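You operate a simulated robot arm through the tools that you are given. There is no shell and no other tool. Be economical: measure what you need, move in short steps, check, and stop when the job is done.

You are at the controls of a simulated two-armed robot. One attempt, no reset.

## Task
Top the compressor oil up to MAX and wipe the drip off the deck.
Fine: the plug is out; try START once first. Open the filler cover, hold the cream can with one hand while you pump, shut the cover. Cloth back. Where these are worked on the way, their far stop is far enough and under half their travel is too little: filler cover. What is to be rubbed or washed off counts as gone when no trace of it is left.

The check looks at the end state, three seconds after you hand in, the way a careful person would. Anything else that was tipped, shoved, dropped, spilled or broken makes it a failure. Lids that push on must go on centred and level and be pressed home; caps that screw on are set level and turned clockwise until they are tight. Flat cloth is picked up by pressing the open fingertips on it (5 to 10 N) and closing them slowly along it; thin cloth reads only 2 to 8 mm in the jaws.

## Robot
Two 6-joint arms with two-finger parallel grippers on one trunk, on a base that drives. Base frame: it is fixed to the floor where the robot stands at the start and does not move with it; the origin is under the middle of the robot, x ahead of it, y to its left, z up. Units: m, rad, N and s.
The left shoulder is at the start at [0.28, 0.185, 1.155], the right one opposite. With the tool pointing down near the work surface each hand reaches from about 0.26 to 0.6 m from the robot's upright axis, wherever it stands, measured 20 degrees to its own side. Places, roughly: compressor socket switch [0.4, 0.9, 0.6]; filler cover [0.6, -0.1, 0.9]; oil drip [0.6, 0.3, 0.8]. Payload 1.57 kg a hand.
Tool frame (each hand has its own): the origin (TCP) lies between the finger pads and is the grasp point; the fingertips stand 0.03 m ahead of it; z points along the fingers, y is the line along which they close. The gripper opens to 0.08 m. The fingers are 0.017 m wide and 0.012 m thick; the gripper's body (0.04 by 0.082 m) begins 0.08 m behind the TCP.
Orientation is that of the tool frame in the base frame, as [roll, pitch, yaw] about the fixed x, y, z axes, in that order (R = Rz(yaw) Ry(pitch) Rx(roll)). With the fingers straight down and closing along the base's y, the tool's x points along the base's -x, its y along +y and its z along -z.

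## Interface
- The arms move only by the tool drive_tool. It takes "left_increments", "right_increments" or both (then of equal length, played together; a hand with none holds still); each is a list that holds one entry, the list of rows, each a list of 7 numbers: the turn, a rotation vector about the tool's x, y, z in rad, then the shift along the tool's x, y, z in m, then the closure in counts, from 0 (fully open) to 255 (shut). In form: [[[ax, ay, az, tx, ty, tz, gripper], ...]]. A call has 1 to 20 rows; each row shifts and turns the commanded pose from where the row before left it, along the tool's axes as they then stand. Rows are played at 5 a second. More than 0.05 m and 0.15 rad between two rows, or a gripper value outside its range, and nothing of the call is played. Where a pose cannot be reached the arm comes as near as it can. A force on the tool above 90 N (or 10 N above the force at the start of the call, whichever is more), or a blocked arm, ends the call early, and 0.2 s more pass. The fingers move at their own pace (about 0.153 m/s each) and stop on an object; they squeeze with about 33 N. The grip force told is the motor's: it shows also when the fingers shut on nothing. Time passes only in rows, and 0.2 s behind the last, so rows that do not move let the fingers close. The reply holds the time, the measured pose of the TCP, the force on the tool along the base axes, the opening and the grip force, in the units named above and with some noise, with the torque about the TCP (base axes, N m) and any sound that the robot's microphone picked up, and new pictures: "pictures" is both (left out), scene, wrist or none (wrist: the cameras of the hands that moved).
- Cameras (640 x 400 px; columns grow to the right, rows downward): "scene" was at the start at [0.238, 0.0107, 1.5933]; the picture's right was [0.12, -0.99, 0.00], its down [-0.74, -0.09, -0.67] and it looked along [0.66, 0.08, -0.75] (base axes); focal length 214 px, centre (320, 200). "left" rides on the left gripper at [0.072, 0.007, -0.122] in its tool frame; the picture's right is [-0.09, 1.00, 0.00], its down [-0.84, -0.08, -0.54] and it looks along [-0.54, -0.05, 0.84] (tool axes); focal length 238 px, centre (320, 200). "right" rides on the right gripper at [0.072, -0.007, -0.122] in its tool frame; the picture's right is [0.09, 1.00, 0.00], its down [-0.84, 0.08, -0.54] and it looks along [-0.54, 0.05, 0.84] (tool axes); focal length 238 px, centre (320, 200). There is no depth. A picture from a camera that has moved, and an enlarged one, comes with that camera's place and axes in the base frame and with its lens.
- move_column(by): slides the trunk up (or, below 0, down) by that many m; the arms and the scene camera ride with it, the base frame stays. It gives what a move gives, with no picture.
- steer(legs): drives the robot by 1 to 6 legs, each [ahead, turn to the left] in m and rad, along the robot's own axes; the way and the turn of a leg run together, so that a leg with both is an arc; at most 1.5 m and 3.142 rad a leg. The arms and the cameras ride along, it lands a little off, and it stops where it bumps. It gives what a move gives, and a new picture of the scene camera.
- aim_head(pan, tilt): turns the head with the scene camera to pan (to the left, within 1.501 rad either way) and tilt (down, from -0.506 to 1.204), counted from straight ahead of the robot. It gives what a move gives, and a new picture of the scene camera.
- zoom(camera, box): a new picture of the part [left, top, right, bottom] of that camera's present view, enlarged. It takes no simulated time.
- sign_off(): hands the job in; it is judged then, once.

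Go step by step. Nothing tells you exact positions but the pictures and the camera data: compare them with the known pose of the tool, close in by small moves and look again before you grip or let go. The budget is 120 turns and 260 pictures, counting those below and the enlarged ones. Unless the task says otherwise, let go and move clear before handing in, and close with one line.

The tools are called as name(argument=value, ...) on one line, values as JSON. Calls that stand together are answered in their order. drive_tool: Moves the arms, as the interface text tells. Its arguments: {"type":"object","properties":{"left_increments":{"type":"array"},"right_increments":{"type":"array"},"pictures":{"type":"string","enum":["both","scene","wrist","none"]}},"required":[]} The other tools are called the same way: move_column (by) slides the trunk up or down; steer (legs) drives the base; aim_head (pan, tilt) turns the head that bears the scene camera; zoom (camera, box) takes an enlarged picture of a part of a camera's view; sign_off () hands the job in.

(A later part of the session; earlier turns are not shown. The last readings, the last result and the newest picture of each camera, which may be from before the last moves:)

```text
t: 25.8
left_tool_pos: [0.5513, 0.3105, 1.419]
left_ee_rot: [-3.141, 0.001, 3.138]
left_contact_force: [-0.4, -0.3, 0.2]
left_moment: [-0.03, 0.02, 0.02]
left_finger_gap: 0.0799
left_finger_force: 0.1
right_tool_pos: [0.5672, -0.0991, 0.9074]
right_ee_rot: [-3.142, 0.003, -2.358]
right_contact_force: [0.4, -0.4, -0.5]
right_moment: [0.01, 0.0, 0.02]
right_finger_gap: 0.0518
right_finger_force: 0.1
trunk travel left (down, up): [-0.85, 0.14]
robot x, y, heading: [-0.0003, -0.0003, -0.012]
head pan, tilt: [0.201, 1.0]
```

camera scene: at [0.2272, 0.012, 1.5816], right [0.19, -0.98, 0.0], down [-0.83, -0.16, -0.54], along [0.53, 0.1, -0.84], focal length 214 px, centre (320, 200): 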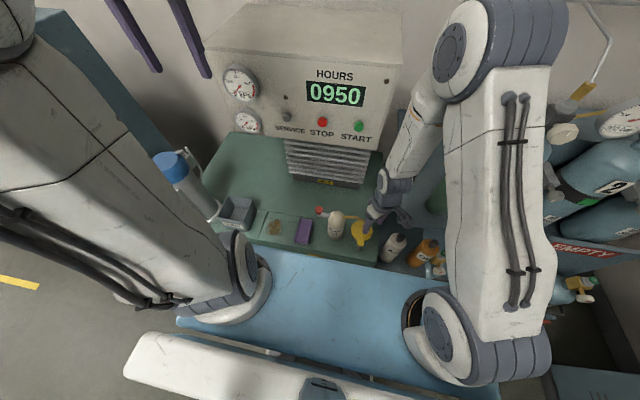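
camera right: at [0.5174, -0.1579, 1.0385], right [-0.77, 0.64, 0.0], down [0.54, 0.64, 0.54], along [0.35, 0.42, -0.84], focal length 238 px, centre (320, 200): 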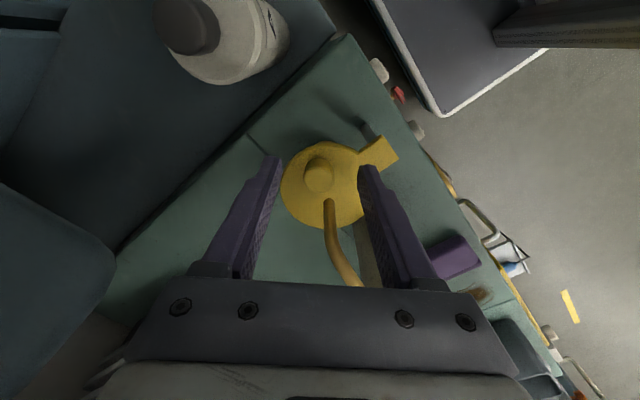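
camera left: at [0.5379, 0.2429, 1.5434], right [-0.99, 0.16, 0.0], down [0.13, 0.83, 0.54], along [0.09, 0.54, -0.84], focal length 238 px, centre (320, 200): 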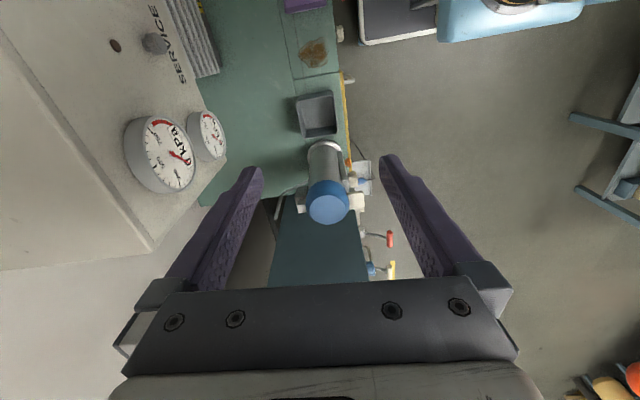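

drive_tool(right_increments=[[[0, 0, 0, 0, 0, 0.003, 140], [0, 0, 0, 0, 0, 0, 200], [0, 0, 0, 0, 0, 0, 255], [0, 0, 0, 0, 0, 0, 255]]], pictures="wrist")

zoom(camera="right", box=[220, 60, 420, 220])

```text
t: 26.8
left_tool_pos: [0.5507, 0.3105, 1.4205]
left_ee_rot: [-3.141, -0.001, 3.137]
left_contact_force: [-0.3, -0.6, 0.2]
left_moment: [0.01, 0.03, 0.03]
left_finger_gap: 0.0802
left_finger_force: 0.1
right_tool_pos: [0.5682, -0.1003, 0.9047]
right_ee_rot: [3.141, 0.001, -2.359]
right_contact_force: [4.9, -7.1, 0.8]
right_moment: [-0.09, -0.11, -0.01]
right_finger_gap: 0.0207
right_finger_force: 34.7
trunk travel left (down, up): [-0.85, 0.14]
robot x, y, heading: [-0.0005, -0.0043, -0.011]
head pan, tilt: [0.201, 1.0]
camera right: at [0.5201, -0.1556, 1.027], right [-0.77, 0.64, 0.0], down [0.54, 0.64, 0.54], along [0.35, 0.42, -0.84], focal length 238 px, centre (320, 200)
```

right: 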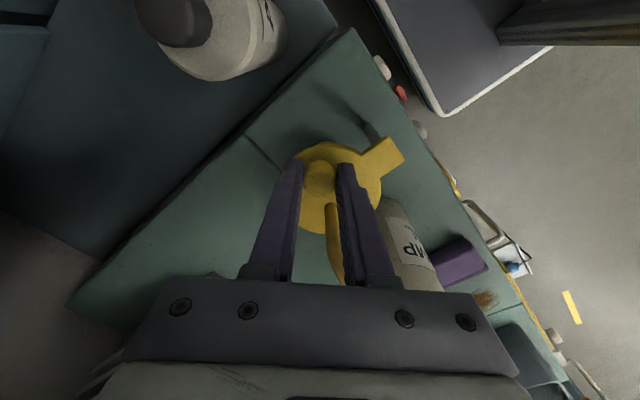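

```text
2.50 times, centred on (320, 140) of right
camera zoom: at [0.5201, -0.1556, 1.027], right [-0.77, 0.64, 0.0], down [0.54, 0.64, 0.54], along [0.35, 0.42, -0.84], focal length 596 px, centre (320, 350)
```

zoom: 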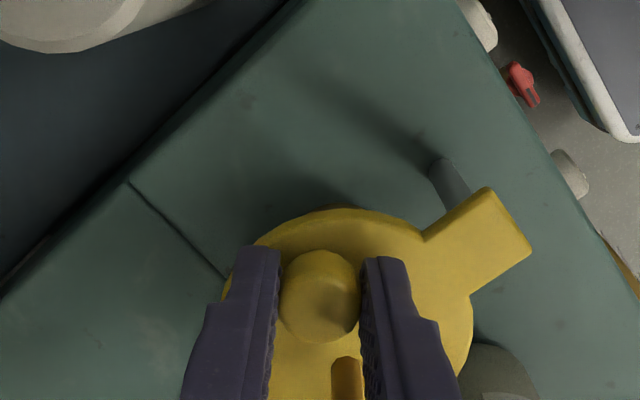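

The knob is gripped (gap 0.021 m). I'll swing it clockwise about the post in a short test arc, turning the hand along with it.

drive_tool(right_increments=[[[0, 0, 0.15, 0.007, -0.0018, 0, 255], [0, 0, 0.15, 0.007, -0.0018, 0, 255], [0, 0, 0.15, 0.007, -0.0018, 0, 255]]], pictures="wrist")

zoom(camera="scene", box=[320, 200, 390, 255])

```text
t: 27.6
left_tool_pos: [0.5528, 0.3154, 1.4187]
left_ee_rot: [-3.139, -0.002, 3.14]
left_contact_force: [-0.1, 0.8, -0.1]
left_moment: [0.04, -0.02, 0.01]
left_finger_gap: 0.0801
left_finger_force: 0.1
right_tool_pos: [0.5609, -0.1101, 0.9051]
right_ee_rot: [-3.139, 0.009, -2.795]
right_contact_force: [23.3, 71.4, -12.4]
right_moment: [-6.85, 4.74, 1.55]
right_finger_gap: 0.0209
right_finger_force: 35.4
trunk travel left (down, up): [-0.85, 0.14]
robot x, y, heading: [-0.001, 0.0001, -0.005]
head pan, tilt: [0.201, 1.0]
camera right: at [0.4918, -0.141, 1.0266], right [-0.42, 0.91, 0.0], down [0.76, 0.36, 0.55], along [0.5, 0.23, -0.83], focal length 238 px, centre (320, 200)
```

right: 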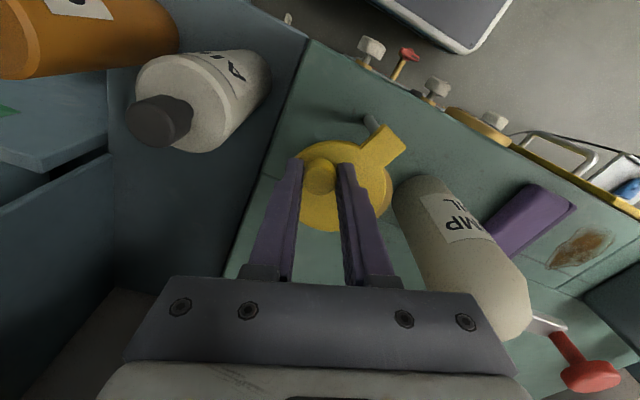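

```text
7.27 times, centred on (355, 228) of scene
camera zoom: at [0.2294, 0.0173, 1.581], right [0.2, -0.98, 0.0], down [-0.83, -0.17, -0.54], along [0.53, 0.1, -0.84], focal length 1560 px, centre (66, 0)
```

zoom: 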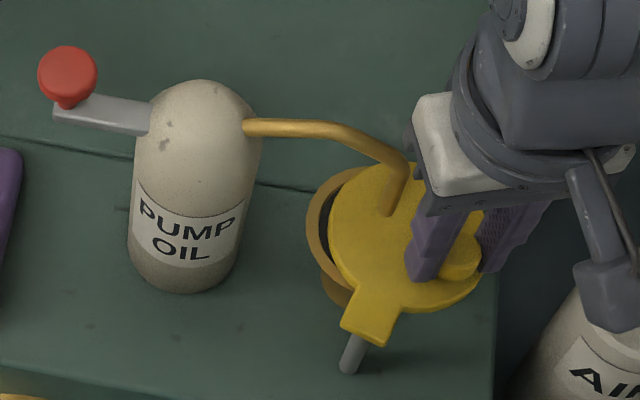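

The cover is swivelling as expected, but the force comes from about 0.1 m up. The gripper body is touching the corner of the right-hand counter. I'll release the knob, tilt the hand back toward the robot to clear it, and regrip.

drive_tool(right_increments=[[[0, 0, 0, 0, 0.004, 0, 200], [0, 0, 0, 0, 0, 0, 90], [0, -0.15, 0, 0.0045, 0, -0.001, 90], [0, -0.15, 0, 0.0045, 0, 0, 90], [0, -0.15, 0, 0.0045, 0, -0.001, 90], [0, 0, 0, 0, 0, 0, 90]]], pictures="wrist")

zoom(camera="scene", box=[310, 170, 410, 255])

```text
t: 28.4
left_tool_pos: [0.5504, 0.3138, 1.4203]
left_ee_rot: [3.141, 0.0, 3.139]
left_contact_force: [0.3, 0.0, -0.2]
left_moment: [-0.04, 0.05, -0.03]
left_finger_gap: 0.0799
left_finger_force: 0.1
right_tool_pos: [0.5612, -0.1055, 0.907]
right_ee_rot: [-3.137, 0.121, -2.795]
right_contact_force: [-5.7, 28.3, -1.9]
right_moment: [-3.21, -0.77, -0.77]
right_finger_gap: 0.0519
right_finger_force: 0.1
trunk travel left (down, up): [-0.85, 0.14]
robot x, y, heading: [-0.0023, -0.0033, -0.005]
head pan, tilt: [0.201, 1.0]
stopped in row 3 (right hand): the force on the tool passed its limit at 104 N (the readings are from after the stop); the commanded pose is now the measured one
camera right: at [0.4814, -0.141, 1.0193], right [-0.42, 0.91, -0.01], down [0.69, 0.33, 0.64], along [0.58, 0.26, -0.77], focal length 238 px, centre (320, 200)
```

right: 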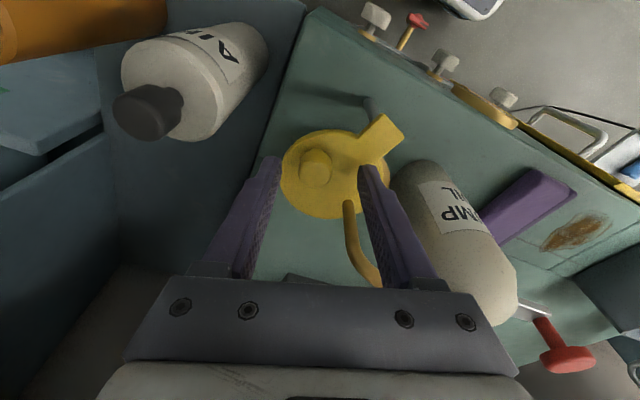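

```text
4.71 times, centred on (360, 212) of scene
camera zoom: at [0.2269, 0.0151, 1.5814], right [0.19, -0.98, 0.0], down [-0.83, -0.16, -0.54], along [0.53, 0.1, -0.84], focal length 1009 px, centre (132, 141)
```

zoom: 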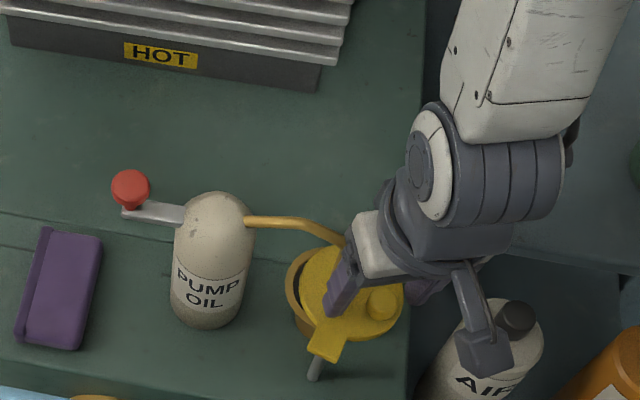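

The counter corner is about (0.53, −0.145, z 1.05), right against my gripper body. I'll lift clear, then back the robot off and reach in with a strongly tilted tool, which keeps the body on the robot side of the counter.

drive_tool(right_increments=[[[0, 0, 0, 0.002, 0.004, 0, 90], [0, 0, 0, 0, 0, -0.03, 90], [0, 0, 0, 0, 0, -0.04, 90], [0, 0, 0, 0, 0, -0.045, 90], [0, 0, 0, 0, 0, -0.045, 90]]], pictures="scene")

```text
t: 29.6
left_tool_pos: [0.5511, 0.3102, 1.4205]
left_ee_rot: [3.141, 0.001, 3.139]
left_contact_force: [0.9, -0.5, 0.6]
left_moment: [0.01, -0.01, -0.03]
left_finger_gap: 0.0801
left_finger_force: 0.0
right_tool_pos: [0.5402, -0.1109, 1.0659]
right_ee_rot: [-3.14, 0.117, -2.799]
right_contact_force: [0.4, -0.4, 0.0]
right_moment: [-0.02, -0.01, -0.01]
right_finger_gap: 0.0518
right_finger_force: 0.0
trunk travel left (down, up): [-0.85, 0.14]
robot x, y, heading: [0.0017, -0.0004, -0.005]
head pan, tilt: [0.201, 1.0]
camera scene: at [0.2276, 0.0126, 1.5815], right [0.19, -0.98, 0.0], down [-0.83, -0.16, -0.54], along [0.53, 0.1, -0.84], focal length 214 px, centre (320, 200)
```

scene: 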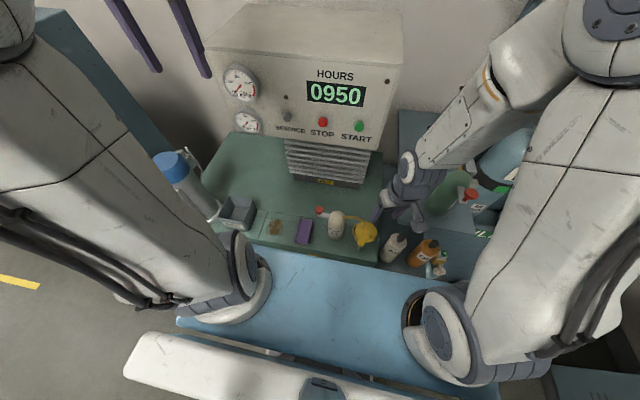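

steer(legs=[[-0.2, 0]])

drive_tool(right_increments=[[[0, -0.15, 0, 0, 0, 0, 90], [0, -0.15, 0, 0, 0, 0, 90], [0, -0.15, 0, 0, 0, 0, 90], [0, -0.15, 0, 0, 0, 0, 90], [0, -0.1, 0, 0, 0, 0, 90]]])

```text
t: 31.2
left_tool_pos: [0.3521, 0.3099, 1.4213]
left_ee_rot: [3.141, 0.0, 3.132]
left_contact_force: [-0.2, 0.4, -0.5]
left_moment: [0.0, -0.01, -0.01]
left_finger_gap: 0.0797
left_finger_force: 0.0
right_tool_pos: [0.3394, -0.1127, 1.0654]
right_ee_rot: [-3.139, 0.118, -2.806]
right_contact_force: [0.1, -0.2, -1.1]
right_moment: [0.0, -0.01, -0.02]
right_finger_gap: 0.052
right_finger_force: 0.1
trunk travel left (down, up): [-0.85, 0.14]
robot x, y, heading: [-0.2033, -0.0019, -0.014]
head pan, tilt: [0.201, 1.0]
camera scene: at [0.0263, 0.0132, 1.5815], right [0.19, -0.98, 0.0], down [-0.83, -0.16, -0.54], along [0.53, 0.1, -0.84], focal length 214 px, centre (320, 200)
```

scene: 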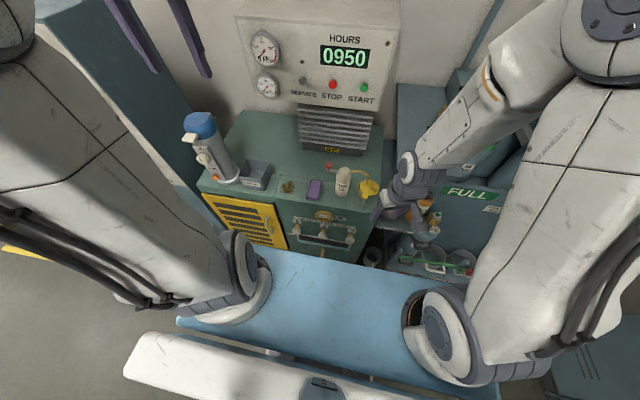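

```text
t: 32.4
left_tool_pos: [0.3504, 0.3092, 1.4214]
left_ee_rot: [3.141, 0.0, 3.131]
left_contact_force: [0.2, 0.0, -0.6]
left_moment: [0.01, 0.01, -0.02]
left_finger_gap: 0.0799
left_finger_force: 0.1
right_tool_pos: [0.4646, -0.0833, 1.0721]
right_ee_rot: [-3.113, 0.772, -2.791]
right_contact_force: [-0.1, -0.8, -0.1]
right_moment: [0.03, -0.01, 0.02]
right_finger_gap: 0.0518
right_finger_force: 0.1
right hand out of reach, approached as far as the arm can: row 1, 2, 3, 4, 5
trunk travel left (down, up): [-0.85, 0.14]
robot x, y, heading: [-0.2, 0.0018, -0.013]
head pan, tilt: [0.201, 1.0]
camera scene: at [0.026, 0.0132, 1.5816], right [0.19, -0.98, 0.0], down [-0.83, -0.16, -0.54], along [0.53, 0.1, -0.84], focal length 214 px, centre (320, 200)
camera right: at [0.3366, -0.1327, 1.1099], right [-0.38, 0.92, -0.08], down [0.18, 0.16, 0.97], along [0.91, 0.36, -0.23], focal length 238 px, centre (320, 200)
```

scene: 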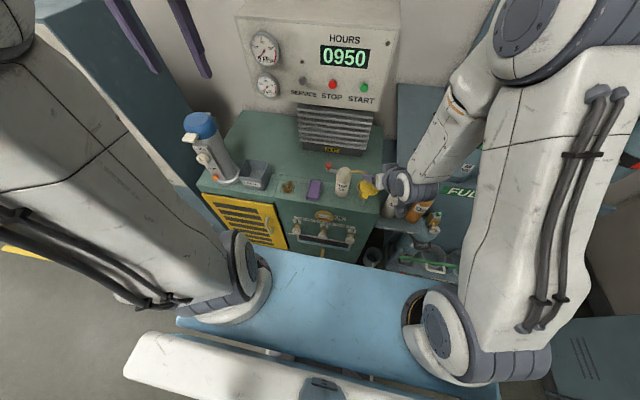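
right: 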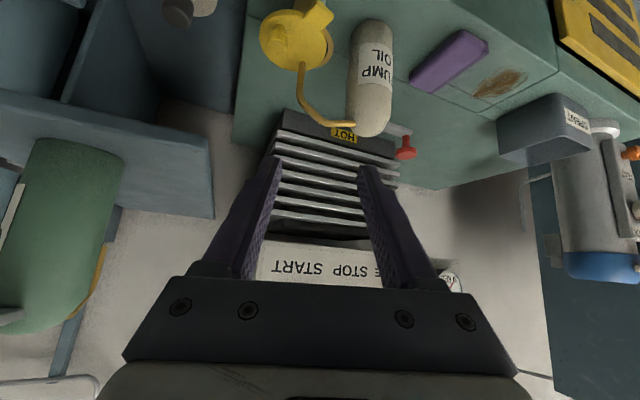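

The wrist prefers to be near shoulder height when tilted, as it was for START. I'll lower the trunk 0.15 m, which also gives a better view of the sight glass.

move_column(by=-0.15)

aim_head(pan=-0.05, tilt=0.75)

zoom(camera="right", box=[200, 0, 440, 200])

zoom(camera="scene", box=[220, 130, 420, 260])

```text
t: 34.1
left_tool_pos: [0.3516, 0.3101, 1.2711]
left_ee_rot: [-3.141, 0.001, 3.132]
left_contact_force: [-1.0, 0.2, 1.0]
left_moment: [0.01, -0.02, 0.0]
left_finger_gap: 0.0799
left_finger_force: 0.0
right_tool_pos: [0.4651, -0.0818, 0.9227]
right_ee_rot: [-3.112, 0.77, -2.793]
right_contact_force: [-0.4, 0.0, 0.8]
right_moment: [0.0, 0.0, -0.03]
right_finger_gap: 0.0516
right_finger_force: 0.1
trunk travel left (down, up): [-0.7, 0.29]
robot x, y, heading: [-0.2026, 0.0022, -0.012]
head pan, tilt: [0.201, 1.0]
```

```text
t: 34.9
left_tool_pos: [0.3515, 0.3085, 1.2702]
left_ee_rot: [-3.141, 0.0, 3.135]
left_contact_force: [0.7, 0.8, -0.2]
left_moment: [-0.02, -0.05, 0.02]
left_finger_gap: 0.0799
left_finger_force: 0.0
right_tool_pos: [0.465, -0.0829, 0.9217]
right_ee_rot: [-3.113, 0.77, -2.792]
right_contact_force: [0.8, -0.5, -0.5]
right_moment: [-0.03, -0.03, -0.01]
right_finger_gap: 0.0517
right_finger_force: 0.1
trunk travel left (down, up): [-0.7, 0.29]
robot x, y, heading: [-0.2015, 0.0038, -0.013]
head pan, tilt: [-0.051, 0.75]
camera scene: at [0.0402, -0.005, 1.4506], right [-0.06, -1.0, 0.0], down [-0.68, 0.04, -0.73], along [0.73, -0.05, -0.68], focal length 214 px, centre (320, 200)
```

scene: 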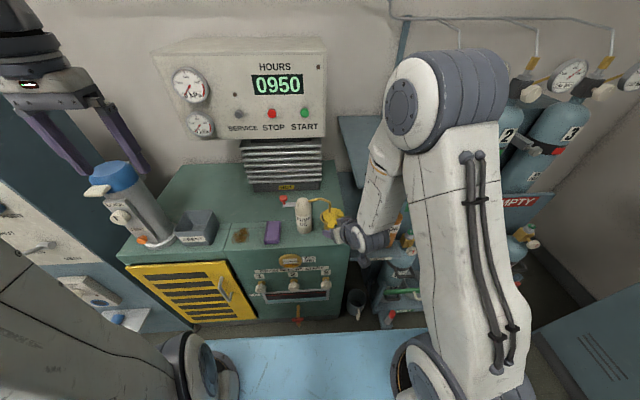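

```text
2.00 times, centred on (320, 100) of right
camera zoom: at [0.3364, -0.1327, 0.96], right [-0.38, 0.92, -0.08], down [0.18, 0.16, 0.97], along [0.91, 0.36, -0.23], focal length 477 px, centre (320, 400)
```

zoom: 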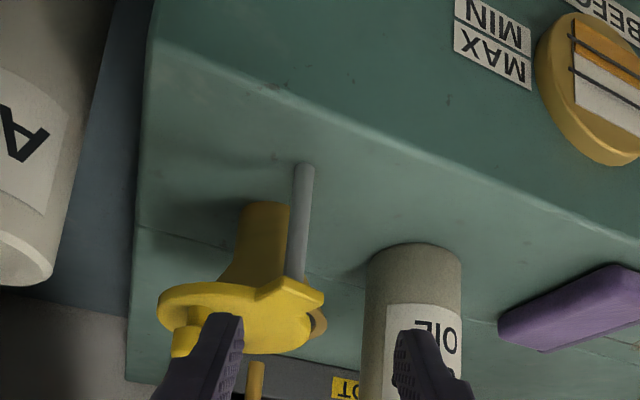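

```text
3.08 times, centred on (320, 195) of scene
camera zoom: at [0.0402, -0.005, 1.4506], right [-0.06, -1.0, 0.0], down [-0.68, 0.04, -0.73], along [0.73, -0.05, -0.68], focal length 660 px, centre (320, 215)
```

zoom: 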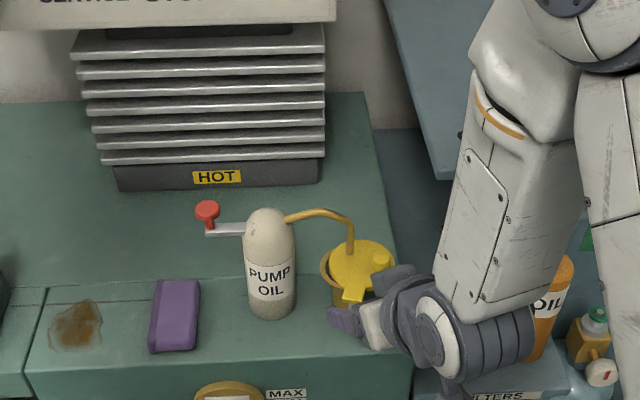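

The mechanism is clear now: a swivel disc on a post with an upright knob. I'll bring the open jaws to just behind and above the knob.

drive_tool(right_increments=[[[0, 0, 0, -0.0168, -0.0277, 0.0087, 90], [0, 0, 0, -0.0168, -0.0277, 0.0087, 90]]], pictures="wrist")

zoom(camera="scene", box=[300, 180, 380, 240])

```text
t: 35.5
left_tool_pos: [0.3517, 0.3109, 1.2704]
left_ee_rot: [3.14, 0.001, 3.134]
left_contact_force: [0.3, 0.4, 0.0]
left_moment: [-0.01, -0.04, 0.03]
left_finger_gap: 0.0798
left_finger_force: 0.2
right_tool_pos: [0.5178, -0.123, 0.9333]
right_ee_rot: [-3.113, 0.772, -2.794]
right_contact_force: [0.1, 0.3, -0.3]
right_moment: [0.0, -0.02, 0.01]
right_finger_gap: 0.0517
right_finger_force: 0.1
trunk travel left (down, up): [-0.7, 0.29]
robot x, y, heading: [-0.2029, 0.0022, -0.013]
head pan, tilt: [-0.051, 0.75]
camera right: at [0.3894, -0.1732, 0.9715], right [-0.38, 0.92, -0.08], down [0.18, 0.16, 0.97], along [0.91, 0.36, -0.23], focal length 238 px, centre (320, 200)
```

right: 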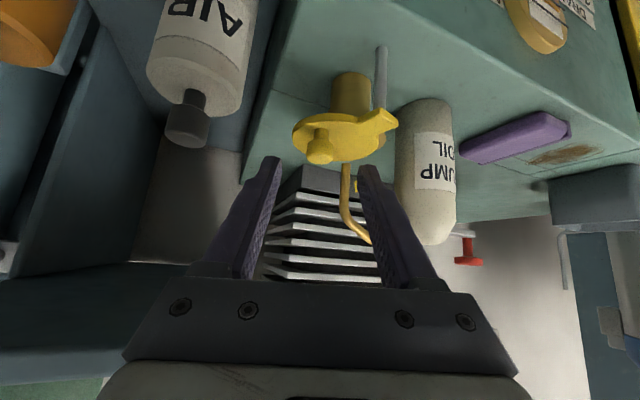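

```text
6.67 times, centred on (340, 210) of scene
camera zoom: at [0.0402, -0.0049, 1.4507], right [-0.06, -1.0, 0.0], down [-0.68, 0.04, -0.73], along [0.73, -0.05, -0.68], focal length 1430 px, centre (187, 133)
```

zoom: 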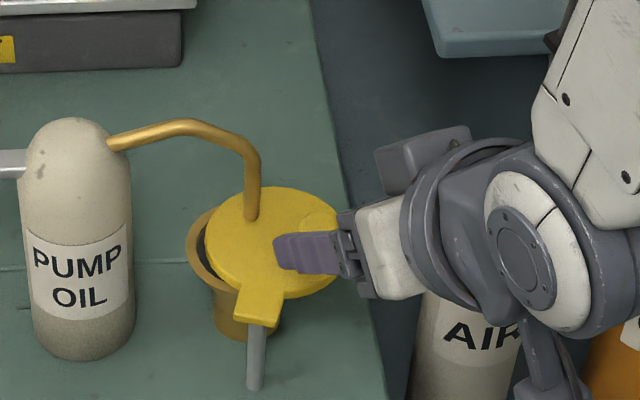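

Knob is centred between the jaws, so I'll advance and grip.

drive_tool(right_increments=[[[0, 0, 0, 0, 0, 0.02, 90], [0, 0, 0, 0, 0, 0.017, 90], [0, 0, 0, 0, 0, 0, 200], [0, 0, 0, 0, 0, 0, 255]]], pictures="wrist")

zoom(camera="scene", box=[300, 180, 380, 240])

```text
t: 36.5
left_tool_pos: [0.3508, 0.3106, 1.2705]
left_ee_rot: [-3.141, 0.001, 3.132]
left_contact_force: [0.2, -0.7, 0.2]
left_moment: [0.0, 0.01, -0.02]
left_finger_gap: 0.0801
left_finger_force: 0.1
right_tool_pos: [0.5422, -0.1149, 0.9068]
right_ee_rot: [-3.114, 0.77, -2.793]
right_contact_force: [2.9, -2.7, -1.2]
right_moment: [-0.06, -0.05, -0.05]
right_finger_gap: 0.021
right_finger_force: 34.3
trunk travel left (down, up): [-0.7, 0.29]
robot x, y, heading: [-0.2021, 0.0053, -0.019]
head pan, tilt: [-0.051, 0.75]
camera right: at [0.4133, -0.1655, 0.945], right [-0.38, 0.92, -0.08], down [0.18, 0.16, 0.97], along [0.91, 0.36, -0.23], focal length 238 px, centre (320, 200)
```

right: 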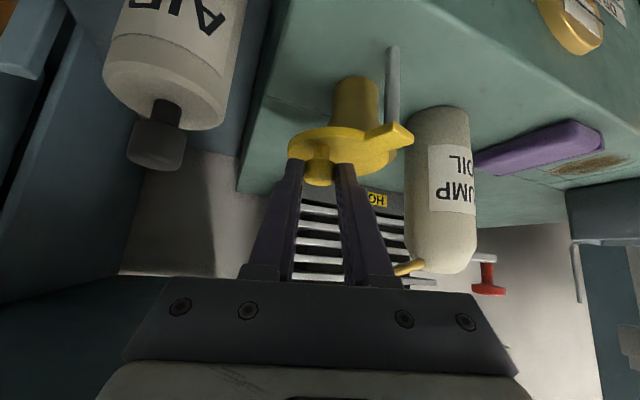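

```text
6.67 times, centred on (340, 210) of scene
camera zoom: at [0.0405, -0.0052, 1.4506], right [-0.06, -1.0, 0.0], down [-0.68, 0.04, -0.73], along [0.73, -0.05, -0.68], focal length 1430 px, centre (187, 133)
```

zoom: 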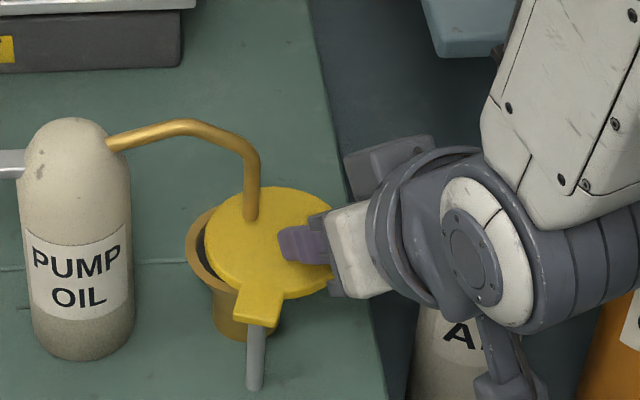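

Gripped. Now I'll swing the knob through the first part of the clockwise arc with a fixed hand orientation, since the knob can turn in the grip.

drive_tool(right_increments=[[[0, 0, 0, 0.0048, -0.0026, -0.0046, 255], [0, 0, 0, 0.0051, -0.0016, -0.0049, 255], [0, 0, 0, 0.0051, -0.0004, -0.005, 255], [0, 0, 0, 0.0051, 0.0007, -0.005, 255]]], pictures="none")

zoom(camera="scene", box=[300, 180, 380, 240])

```text
t: 37.5
left_tool_pos: [0.352, 0.3101, 1.271]
left_ee_rot: [-3.139, 0.0, 3.133]
left_contact_force: [0.6, -0.3, 0.3]
left_moment: [0.03, 0.01, 0.03]
left_finger_gap: 0.0801
left_finger_force: 0.1
right_tool_pos: [0.5177, -0.1281, 0.9078]
right_ee_rot: [-3.113, 0.769, -2.795]
right_contact_force: [6.5, -1.5, -4.3]
right_moment: [0.02, 0.22, -0.34]
right_finger_gap: 0.0207
right_finger_force: 34.0
trunk travel left (down, up): [-0.7, 0.29]
robot x, y, heading: [-0.2062, 0.0028, -0.015]
head pan, tilt: [-0.051, 0.75]
```

```text
6.67 times, centred on (340, 210) of scene
camera zoom: at [0.0408, -0.0052, 1.4506], right [-0.06, -1.0, 0.0], down [-0.68, 0.04, -0.73], along [0.73, -0.05, -0.68], focal length 1430 px, centre (187, 133)
```

zoom: 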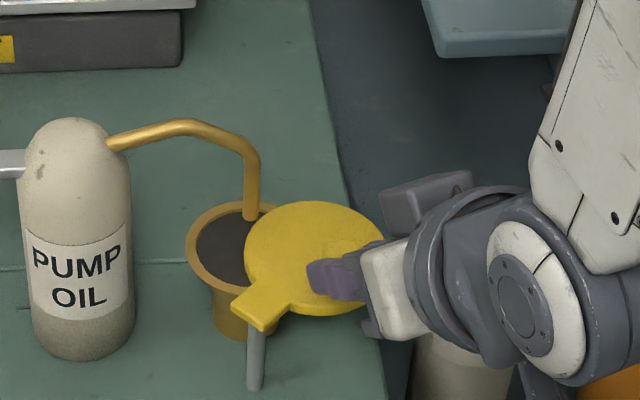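

It swings freely with small forces, and the filler mouth is opening under the spout. I'll carry on to the far stop.

drive_tool(right_increments=[[[0, 0, 0, 0.005, 0.0016, -0.0049, 255], [0, 0, 0, 0.0048, 0.0027, -0.0047, 255], [0, 0, 0, 0.0044, 0.0037, -0.0044, 255], [0, 0, 0, 0.0039, 0.0045, -0.0039, 255]]], pictures="none")

zoom(camera="scene", box=[300, 180, 380, 240])

```text
t: 38.5
left_tool_pos: [0.3502, 0.3094, 1.2717]
left_ee_rot: [-3.141, 0.0, 3.133]
left_contact_force: [0.5, -0.3, -0.3]
left_moment: [0.03, -0.01, 0.04]
left_finger_gap: 0.0798
left_finger_force: 0.1
right_tool_pos: [0.4869, -0.1271, 0.907]
right_ee_rot: [-3.116, 0.769, -2.803]
right_contact_force: [-4.4, -32.7, 15.8]
right_moment: [-0.53, 0.0, -1.11]
right_finger_gap: 0.0201
right_finger_force: 33.5
trunk travel left (down, up): [-0.7, 0.29]
robot x, y, heading: [-0.2046, -0.0001, -0.018]
head pan, tilt: [-0.051, 0.75]
```

```text
6.67 times, centred on (340, 210) of scene
camera zoom: at [0.0394, -0.0072, 1.4511], right [-0.07, -1.0, 0.0], down [-0.68, 0.05, -0.73], along [0.73, -0.05, -0.68], focal length 1430 px, centre (187, 133)
```

zoom: 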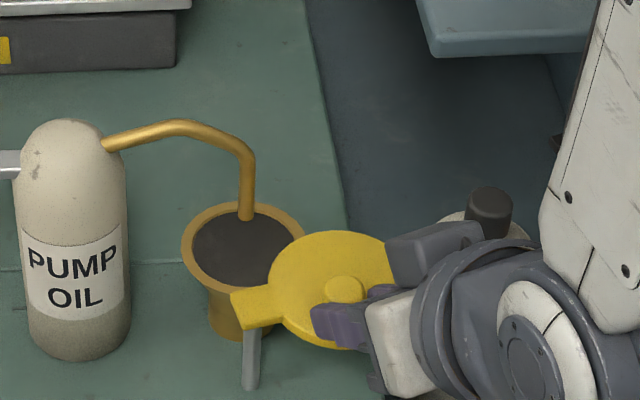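

The filler mouth is fully clear with the disc around 70–80° open. I'll release to relax the stress and look from the wrist before deciding whether it's at its stop.

drive_tool(right_increments=[[[0, 0, 0, 0, 0, 0, 200], [0, 0, 0, 0, 0, 0, 110], [0, 0, 0, 0, 0, 0, 110]]], pictures="both")

zoom(camera="scene", box=[310, 190, 380, 240])

```text
t: 39.3
left_tool_pos: [0.3528, 0.3102, 1.271]
left_ee_rot: [3.141, 0.0, 3.133]
left_contact_force: [-0.1, 0.4, 0.3]
left_moment: [-0.01, 0.03, 0.01]
left_finger_gap: 0.08
left_finger_force: 0.0
right_tool_pos: [0.4882, -0.1246, 0.9068]
right_ee_rot: [-3.115, 0.77, -2.791]
right_contact_force: [-0.9, -0.2, 0.0]
right_moment: [0.04, -0.02, -0.01]
right_finger_gap: 0.0455
right_finger_force: 0.1
trunk travel left (down, up): [-0.7, 0.29]
robot x, y, heading: [-0.2003, 0.003, -0.011]
head pan, tilt: [-0.051, 0.75]
camera scene: at [0.0402, -0.0052, 1.4506], right [-0.06, -1.0, 0.0], down [-0.68, 0.04, -0.73], along [0.73, -0.05, -0.68], focal length 214 px, centre (320, 200)
camera right: at [0.3591, -0.175, 0.9449], right [-0.38, 0.92, -0.08], down [0.18, 0.16, 0.97], along [0.91, 0.36, -0.23], focal length 238 px, centre (320, 200)
```

scene: 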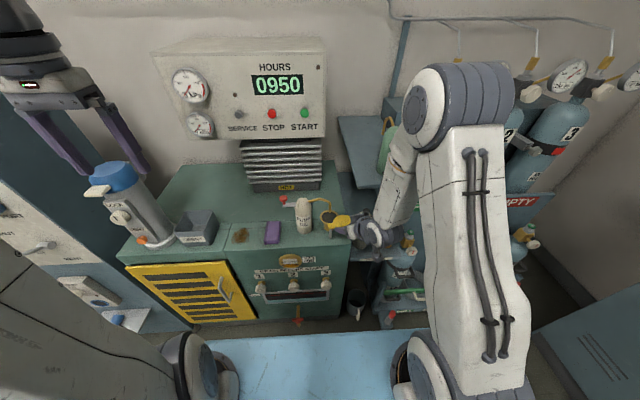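
right: 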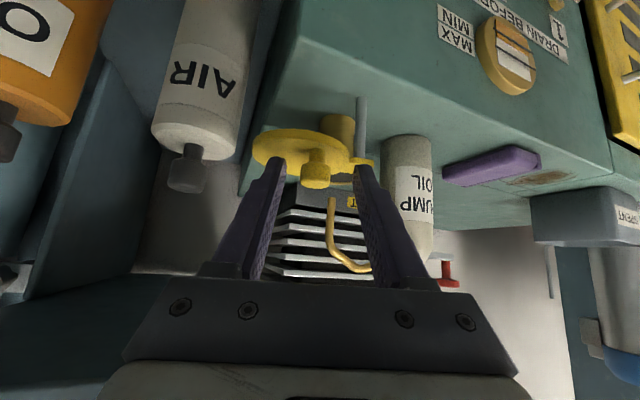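

```text
8.00 times, centred on (345, 215) of scene
camera zoom: at [0.0402, -0.0052, 1.4506], right [-0.06, -1.0, 0.0], down [-0.68, 0.04, -0.73], along [0.73, -0.05, -0.68], focal length 1716 px, centre (120, 80)
```

zoom: 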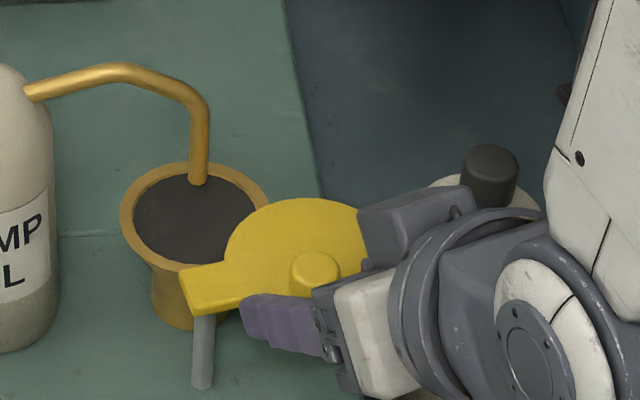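

drive_tool(right_increments=[[[0, 0, 0, 0, -0.001, 0.005, 110], [0, 0, 0, 0, 0, 0, 200], [0, 0, 0, 0, 0, 0, 255], [0, 0, 0, 0.0033, 0.0036, -0.0033, 255], [0, 0, 0, 0.0033, 0.0038, -0.0033, 255]]], pictures="none")

zoom(camera="scene", box=[310, 190, 380, 240])

```text
t: 40.5
left_tool_pos: [0.3513, 0.3085, 1.2708]
left_ee_rot: [3.141, 0.0, 3.132]
left_contact_force: [-0.1, 0.3, 0.0]
left_moment: [0.0, 0.02, 0.02]
left_finger_gap: 0.0797
left_finger_force: 0.1
right_tool_pos: [0.4817, -0.1205, 0.9041]
right_ee_rot: [-3.113, 0.77, -2.795]
right_contact_force: [0.9, -6.2, 4.4]
right_moment: [-0.12, 0.05, -0.35]
right_finger_gap: 0.021
right_finger_force: 34.5
trunk travel left (down, up): [-0.7, 0.29]
robot x, y, heading: [-0.2013, -0.0009, -0.011]
head pan, tilt: [-0.051, 0.75]
```

```text
8.00 times, centred on (345, 215) of scene
camera zoom: at [0.0402, -0.0055, 1.4508], right [-0.06, -1.0, 0.0], down [-0.68, 0.04, -0.73], along [0.73, -0.05, -0.68], focal length 1716 px, centre (120, 80)
```

zoom: 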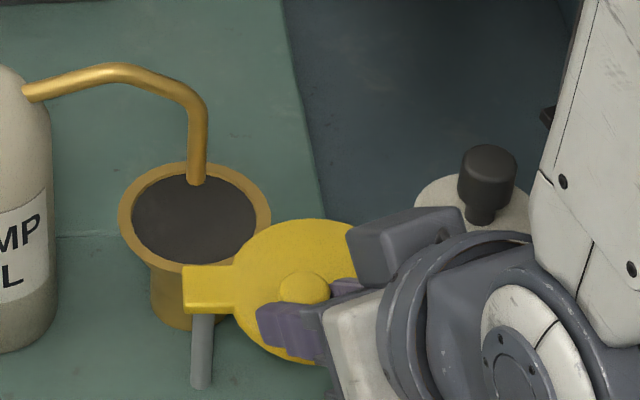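

drive_tool(right_increments=[[[0, 0, 0, 0.0033, 0.0055, -0.0034, 255], [0, 0, 0, 0.0029, 0.0065, -0.003, 255]]], pictures="none")

zoom(camera="scene", box=[310, 190, 380, 240])

```text
t: 41.1
left_tool_pos: [0.3529, 0.3084, 1.2706]
left_ee_rot: [3.139, -0.002, 3.131]
left_contact_force: [0.0, 0.7, 0.4]
left_moment: [-0.03, 0.0, 0.03]
left_finger_gap: 0.08
left_finger_force: 0.2
right_tool_pos: [0.4743, -0.117, 0.9032]
right_ee_rot: [-3.114, 0.78, -2.811]
right_contact_force: [35.9, -37.1, -10.7]
right_moment: [-0.53, -0.61, -0.97]
right_finger_gap: 0.0213
right_finger_force: 35.0
trunk travel left (down, up): [-0.7, 0.29]
robot x, y, heading: [-0.2035, -0.0011, -0.016]
head pan, tilt: [-0.051, 0.75]
```

```text
8.00 times, centred on (345, 215) of scene
camera zoom: at [0.0425, -0.0075, 1.45], right [-0.07, -1.0, 0.0], down [-0.68, 0.05, -0.73], along [0.73, -0.05, -0.68], focal length 1716 px, centre (120, 80)
```

zoom: 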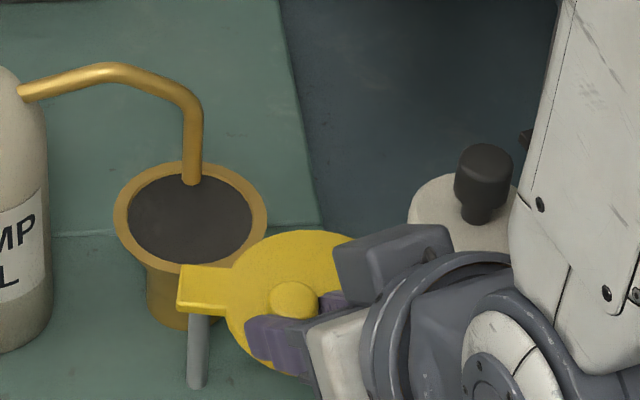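

The cover is at its far stop (about 36 N pushing back). I'll release, back out, and take the open right hand to a position in front of the cream can at about (0.583, 0.019).

drive_tool(right_increments=[[[0, 0, 0, 0, 0, 0, 180], [0, 0, 0, 0, 0, 0, 110], [0, 0, 0, 0, 0, -0.04, 90], [0, 0, 0, 0, 0, -0.04, 0], [0, 0, 0, 0, 0, -0.04, 0], [0, 0, 0, -0.0147, 0.0189, 0.0311, 0], [0, 0, 0, -0.0147, 0.0189, 0.0311, 0], [0, 0, 0, -0.0147, 0.0189, 0.0311, 0], [0, 0, 0, -0.0147, 0.0189, 0.0311, 0], [0, 0, 0, -0.0147, 0.0189, 0.0311, 0]]], pictures="both")

zoom(camera="scene", box=[260, 170, 380, 260])

```text
t: 43.3
left_tool_pos: [0.3482, 0.3082, 1.2744]
left_ee_rot: [3.14, 0.003, 3.132]
left_contact_force: [-0.2, 0.2, 0.1]
left_moment: [-0.03, -0.04, 0.0]
left_finger_gap: 0.0802
left_finger_force: 0.0
right_tool_pos: [0.5952, 0.0061, 0.9554]
right_ee_rot: [-3.116, 0.818, -2.799]
right_contact_force: [-12.3, -19.5, 73.8]
right_moment: [3.21, -0.37, 0.53]
right_finger_gap: 0.0794
right_finger_force: 0.0
right hand out of reach, approached as far as the arm can: row 3, 4, 5
trunk travel left (down, up): [-0.7, 0.29]
robot x, y, heading: [-0.2034, 0.0007, -0.012]
head pan, tilt: [-0.051, 0.75]
camera scene: at [0.0358, -0.007, 1.4528], right [-0.07, -1.0, 0.0], down [-0.68, 0.05, -0.73], along [0.73, -0.05, -0.68], focal length 214 px, centre (320, 200)
camera right: at [0.4643, -0.0434, 0.9869], right [-0.37, 0.92, -0.09], down [0.14, 0.15, 0.98], along [0.92, 0.35, -0.18], focal length 238 px, centre (320, 200)
```

scene: 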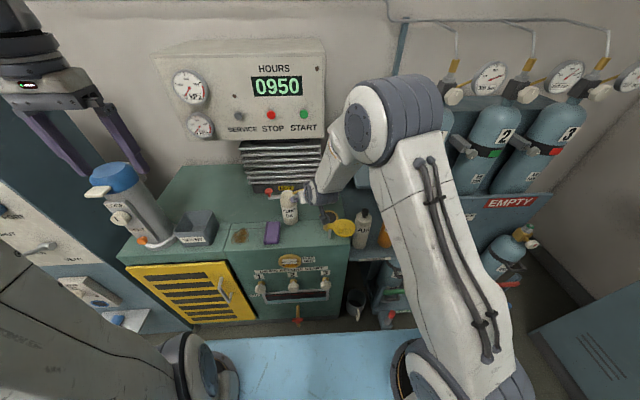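
right: 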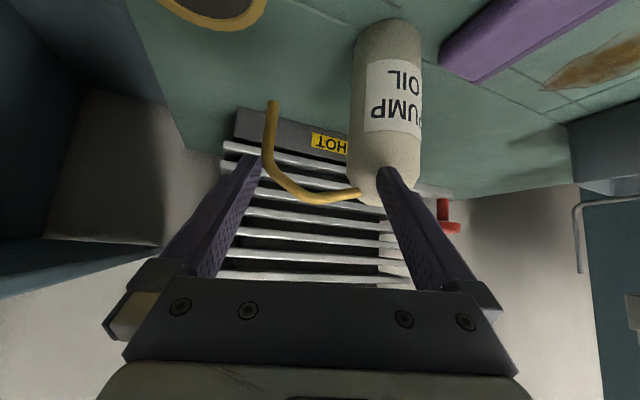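

```text
4.44 times, centred on (320, 215) of scene
camera zoom: at [0.0358, -0.007, 1.4528], right [-0.07, -1.0, 0.0], down [-0.68, 0.05, -0.73], along [0.73, -0.05, -0.68], focal length 953 px, centre (320, 133)
```

zoom: 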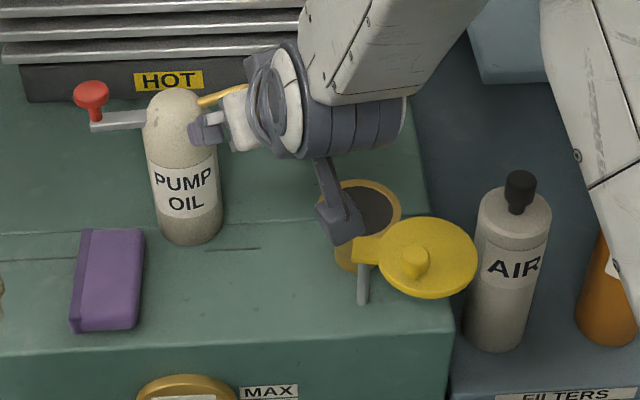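

The retreat was reach-limited, so the hand overshot forward and a finger is pressing on top of the can. I'll lift straight up right away.

drive_tool(right_increments=[[[0, 0, 0, -0.0145, 0, -0.0136, 0], [0, 0, 0, -0.0145, 0, -0.0136, 0], [0, 0, 0, -0.0218, 0, -0.0204, 0]]], pictures="both")

zoom(camera="scene", box=[260, 170, 380, 260])

```text
t: 44.1
left_tool_pos: [0.3514, 0.3096, 1.2706]
left_ee_rot: [3.141, 0.0, 3.133]
left_contact_force: [0.1, -0.7, -0.4]
left_moment: [0.0, 0.04, -0.01]
left_finger_gap: 0.08
left_finger_force: 0.1
right_tool_pos: [0.5901, 0.0091, 1.0013]
right_ee_rot: [-3.111, 0.766, -2.789]
right_contact_force: [0.4, 0.1, -0.1]
right_moment: [0.01, 0.0, 0.01]
right_finger_gap: 0.0799
right_finger_force: 0.1
trunk travel left (down, up): [-0.7, 0.29]
robot x, y, heading: [-0.2028, 0.0064, -0.013]
head pan, tilt: [-0.051, 0.75]
camera scene: at [0.0403, -0.0052, 1.4504], right [-0.06, -1.0, 0.0], down [-0.68, 0.04, -0.73], along [0.73, -0.05, -0.68], focal length 214 px, centre (320, 200)
camera right: at [0.4624, -0.0408, 1.0409], right [-0.39, 0.92, -0.09], down [0.18, 0.17, 0.97], along [0.9, 0.36, -0.23], focal length 238 px, centre (320, 200)
```

scene: 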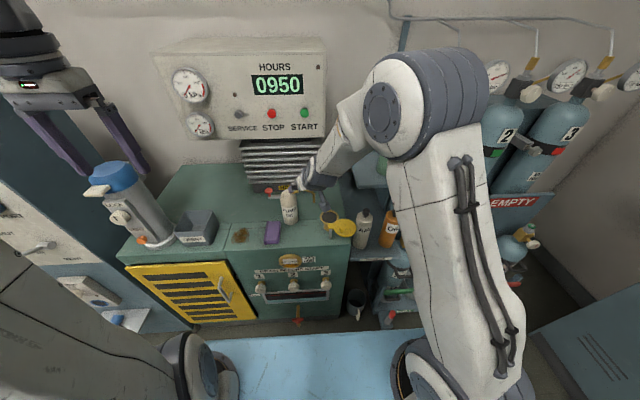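
right: 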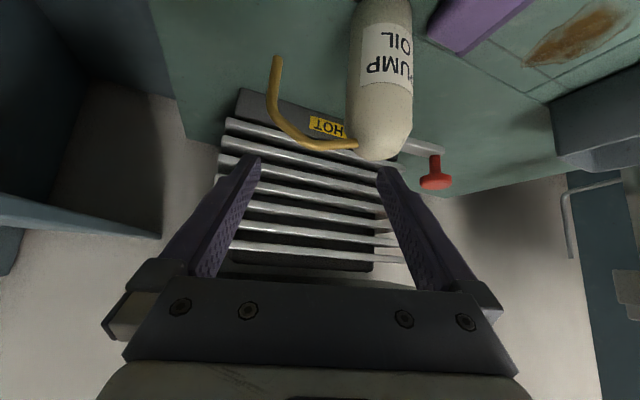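

```text
4.44 times, centred on (320, 215) of scene
camera zoom: at [0.0403, -0.0052, 1.4504], right [-0.06, -1.0, 0.0], down [-0.68, 0.04, -0.73], along [0.73, -0.05, -0.68], focal length 953 px, centre (320, 133)
```

zoom: 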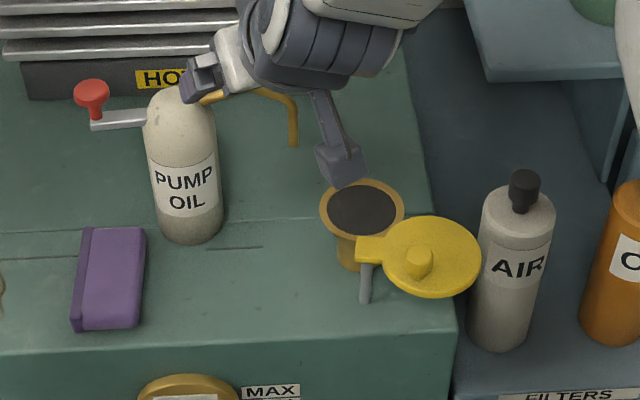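

The can was shoved about 5 cm back and left, but it's upright with nothing spilled and it now stands near (0.634, 0.076). I'll grip it properly and bring its spout back over the filler, backing off to line up first.

drive_tool(right_increments=[[[0, 0, 0, 0.0158, 0.0268, -0.0161, 0], [0, 0, 0, 0.0158, 0.0268, -0.0161, 0], [0, 0, 0, 0.01, -0.002, 0.032, 0]]], pictures="both")

zoom(camera="scene", box=[260, 170, 380, 260])

```text
t: 44.9
left_tool_pos: [0.3494, 0.3093, 1.2714]
left_ee_rot: [3.141, -0.001, 3.132]
left_contact_force: [-0.5, 1.1, 0.5]
left_moment: [0.01, -0.03, -0.04]
left_finger_gap: 0.0802
left_finger_force: 0.0
right_tool_pos: [0.5451, 0.0461, 0.9741]
right_ee_rot: [-3.112, 0.771, -2.791]
right_contact_force: [-0.7, 0.5, 0.7]
right_moment: [0.03, -0.02, -0.01]
right_finger_gap: 0.0798
right_finger_force: 0.0
trunk travel left (down, up): [-0.7, 0.29]
robot x, y, heading: [-0.2022, -0.0019, -0.009]
head pan, tilt: [-0.051, 0.75]
camera scene: at [0.0397, -0.0054, 1.4508], right [-0.06, -1.0, 0.0], down [-0.68, 0.04, -0.73], along [0.73, -0.05, -0.68], focal length 214 px, centre (320, 200)
camera right: at [0.4157, -0.0045, 1.0128], right [-0.38, 0.92, -0.09], down [0.18, 0.16, 0.97], along [0.91, 0.36, -0.23], focal length 238 px, centre (320, 200)
```

scene: 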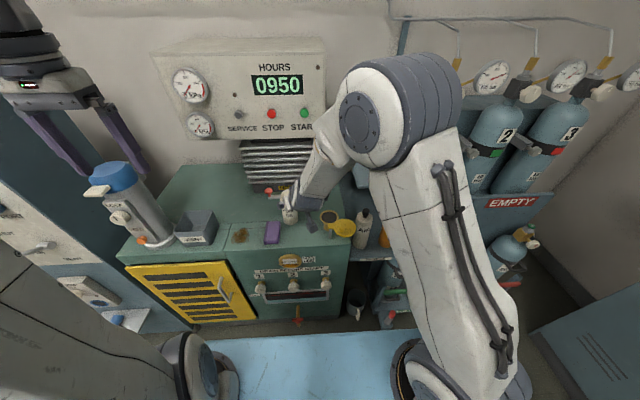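
right: 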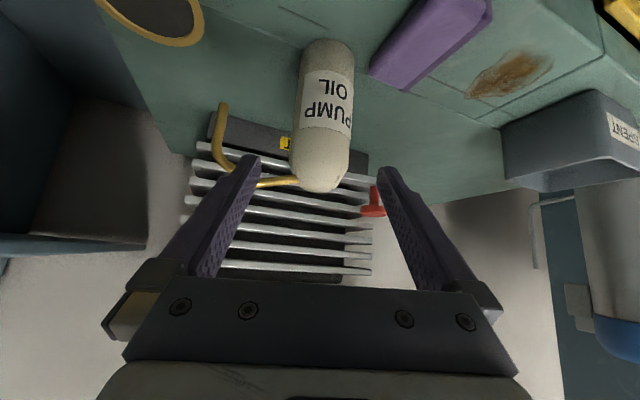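

```text
4.44 times, centred on (320, 215) of scene
camera zoom: at [0.0397, -0.0054, 1.4508], right [-0.06, -1.0, 0.0], down [-0.68, 0.04, -0.73], along [0.73, -0.05, -0.68], focal length 953 px, centre (320, 133)
```

zoom: 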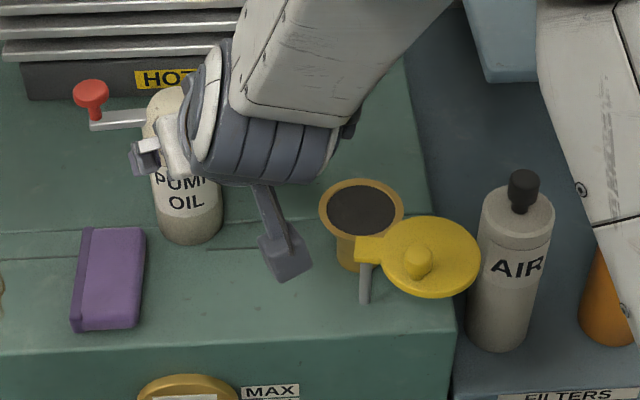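

The can is centred between the fingers. I'll advance along the tool axis until it's inside the jaws.

drive_tool(right_increments=[[[0, 0, 0, 0.0122, 0.0015, 0.035, 0], [0, 0, 0, 0, 0, 0.037, 0], [0, 0, 0, 0, 0, 0.036, 0], [0, 0, 0, 0, 0, 0.034, 0]]], pictures="both")

zoom(camera="scene", box=[260, 170, 380, 260])

```text
t: 45.9
left_tool_pos: [0.3513, 0.3097, 1.2719]
left_ee_rot: [3.14, 0.001, 3.132]
left_contact_force: [0.7, 0.1, -1.4]
left_moment: [0.03, 0.0, -0.01]
left_finger_gap: 0.0801
left_finger_force: 0.1
right_tool_pos: [0.6303, 0.0738, 0.8633]
right_ee_rot: [-3.111, 0.77, -2.791]
right_contact_force: [-0.5, 0.3, -0.2]
right_moment: [0.0, 0.03, 0.03]
right_finger_gap: 0.0802
right_finger_force: 0.0
trunk travel left (down, up): [-0.7, 0.29]
robot x, y, heading: [-0.2061, 0.0026, -0.014]
head pan, tilt: [-0.051, 0.75]
camera scene: at [0.04, -0.0054, 1.4507], right [-0.06, -1.0, 0.0], down [-0.68, 0.04, -0.73], along [0.73, -0.05, -0.68], focal length 214 px, centre (320, 200)
camera right: at [0.5018, 0.024, 0.9015], right [-0.38, 0.92, -0.08], down [0.18, 0.16, 0.97], along [0.91, 0.36, -0.23], focal length 238 px, centre (320, 200)
```

scene: 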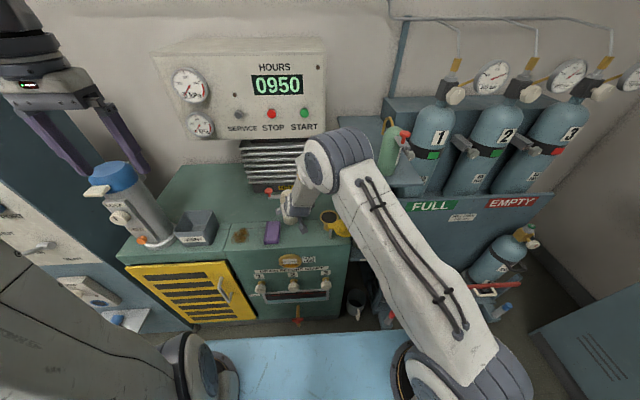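
right: 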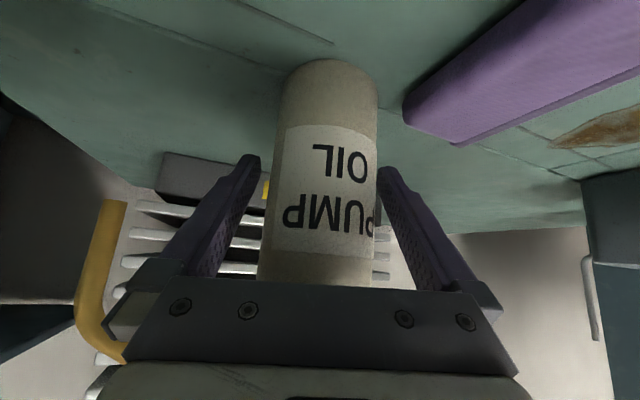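

```text
4.44 times, centred on (320, 215) of scene
camera zoom: at [0.04, -0.0054, 1.4507], right [-0.06, -1.0, 0.0], down [-0.68, 0.04, -0.73], along [0.73, -0.05, -0.68], focal length 953 px, centre (320, 133)
```

zoom: 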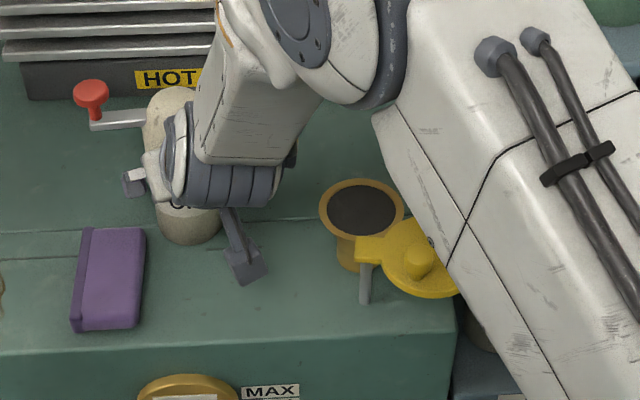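

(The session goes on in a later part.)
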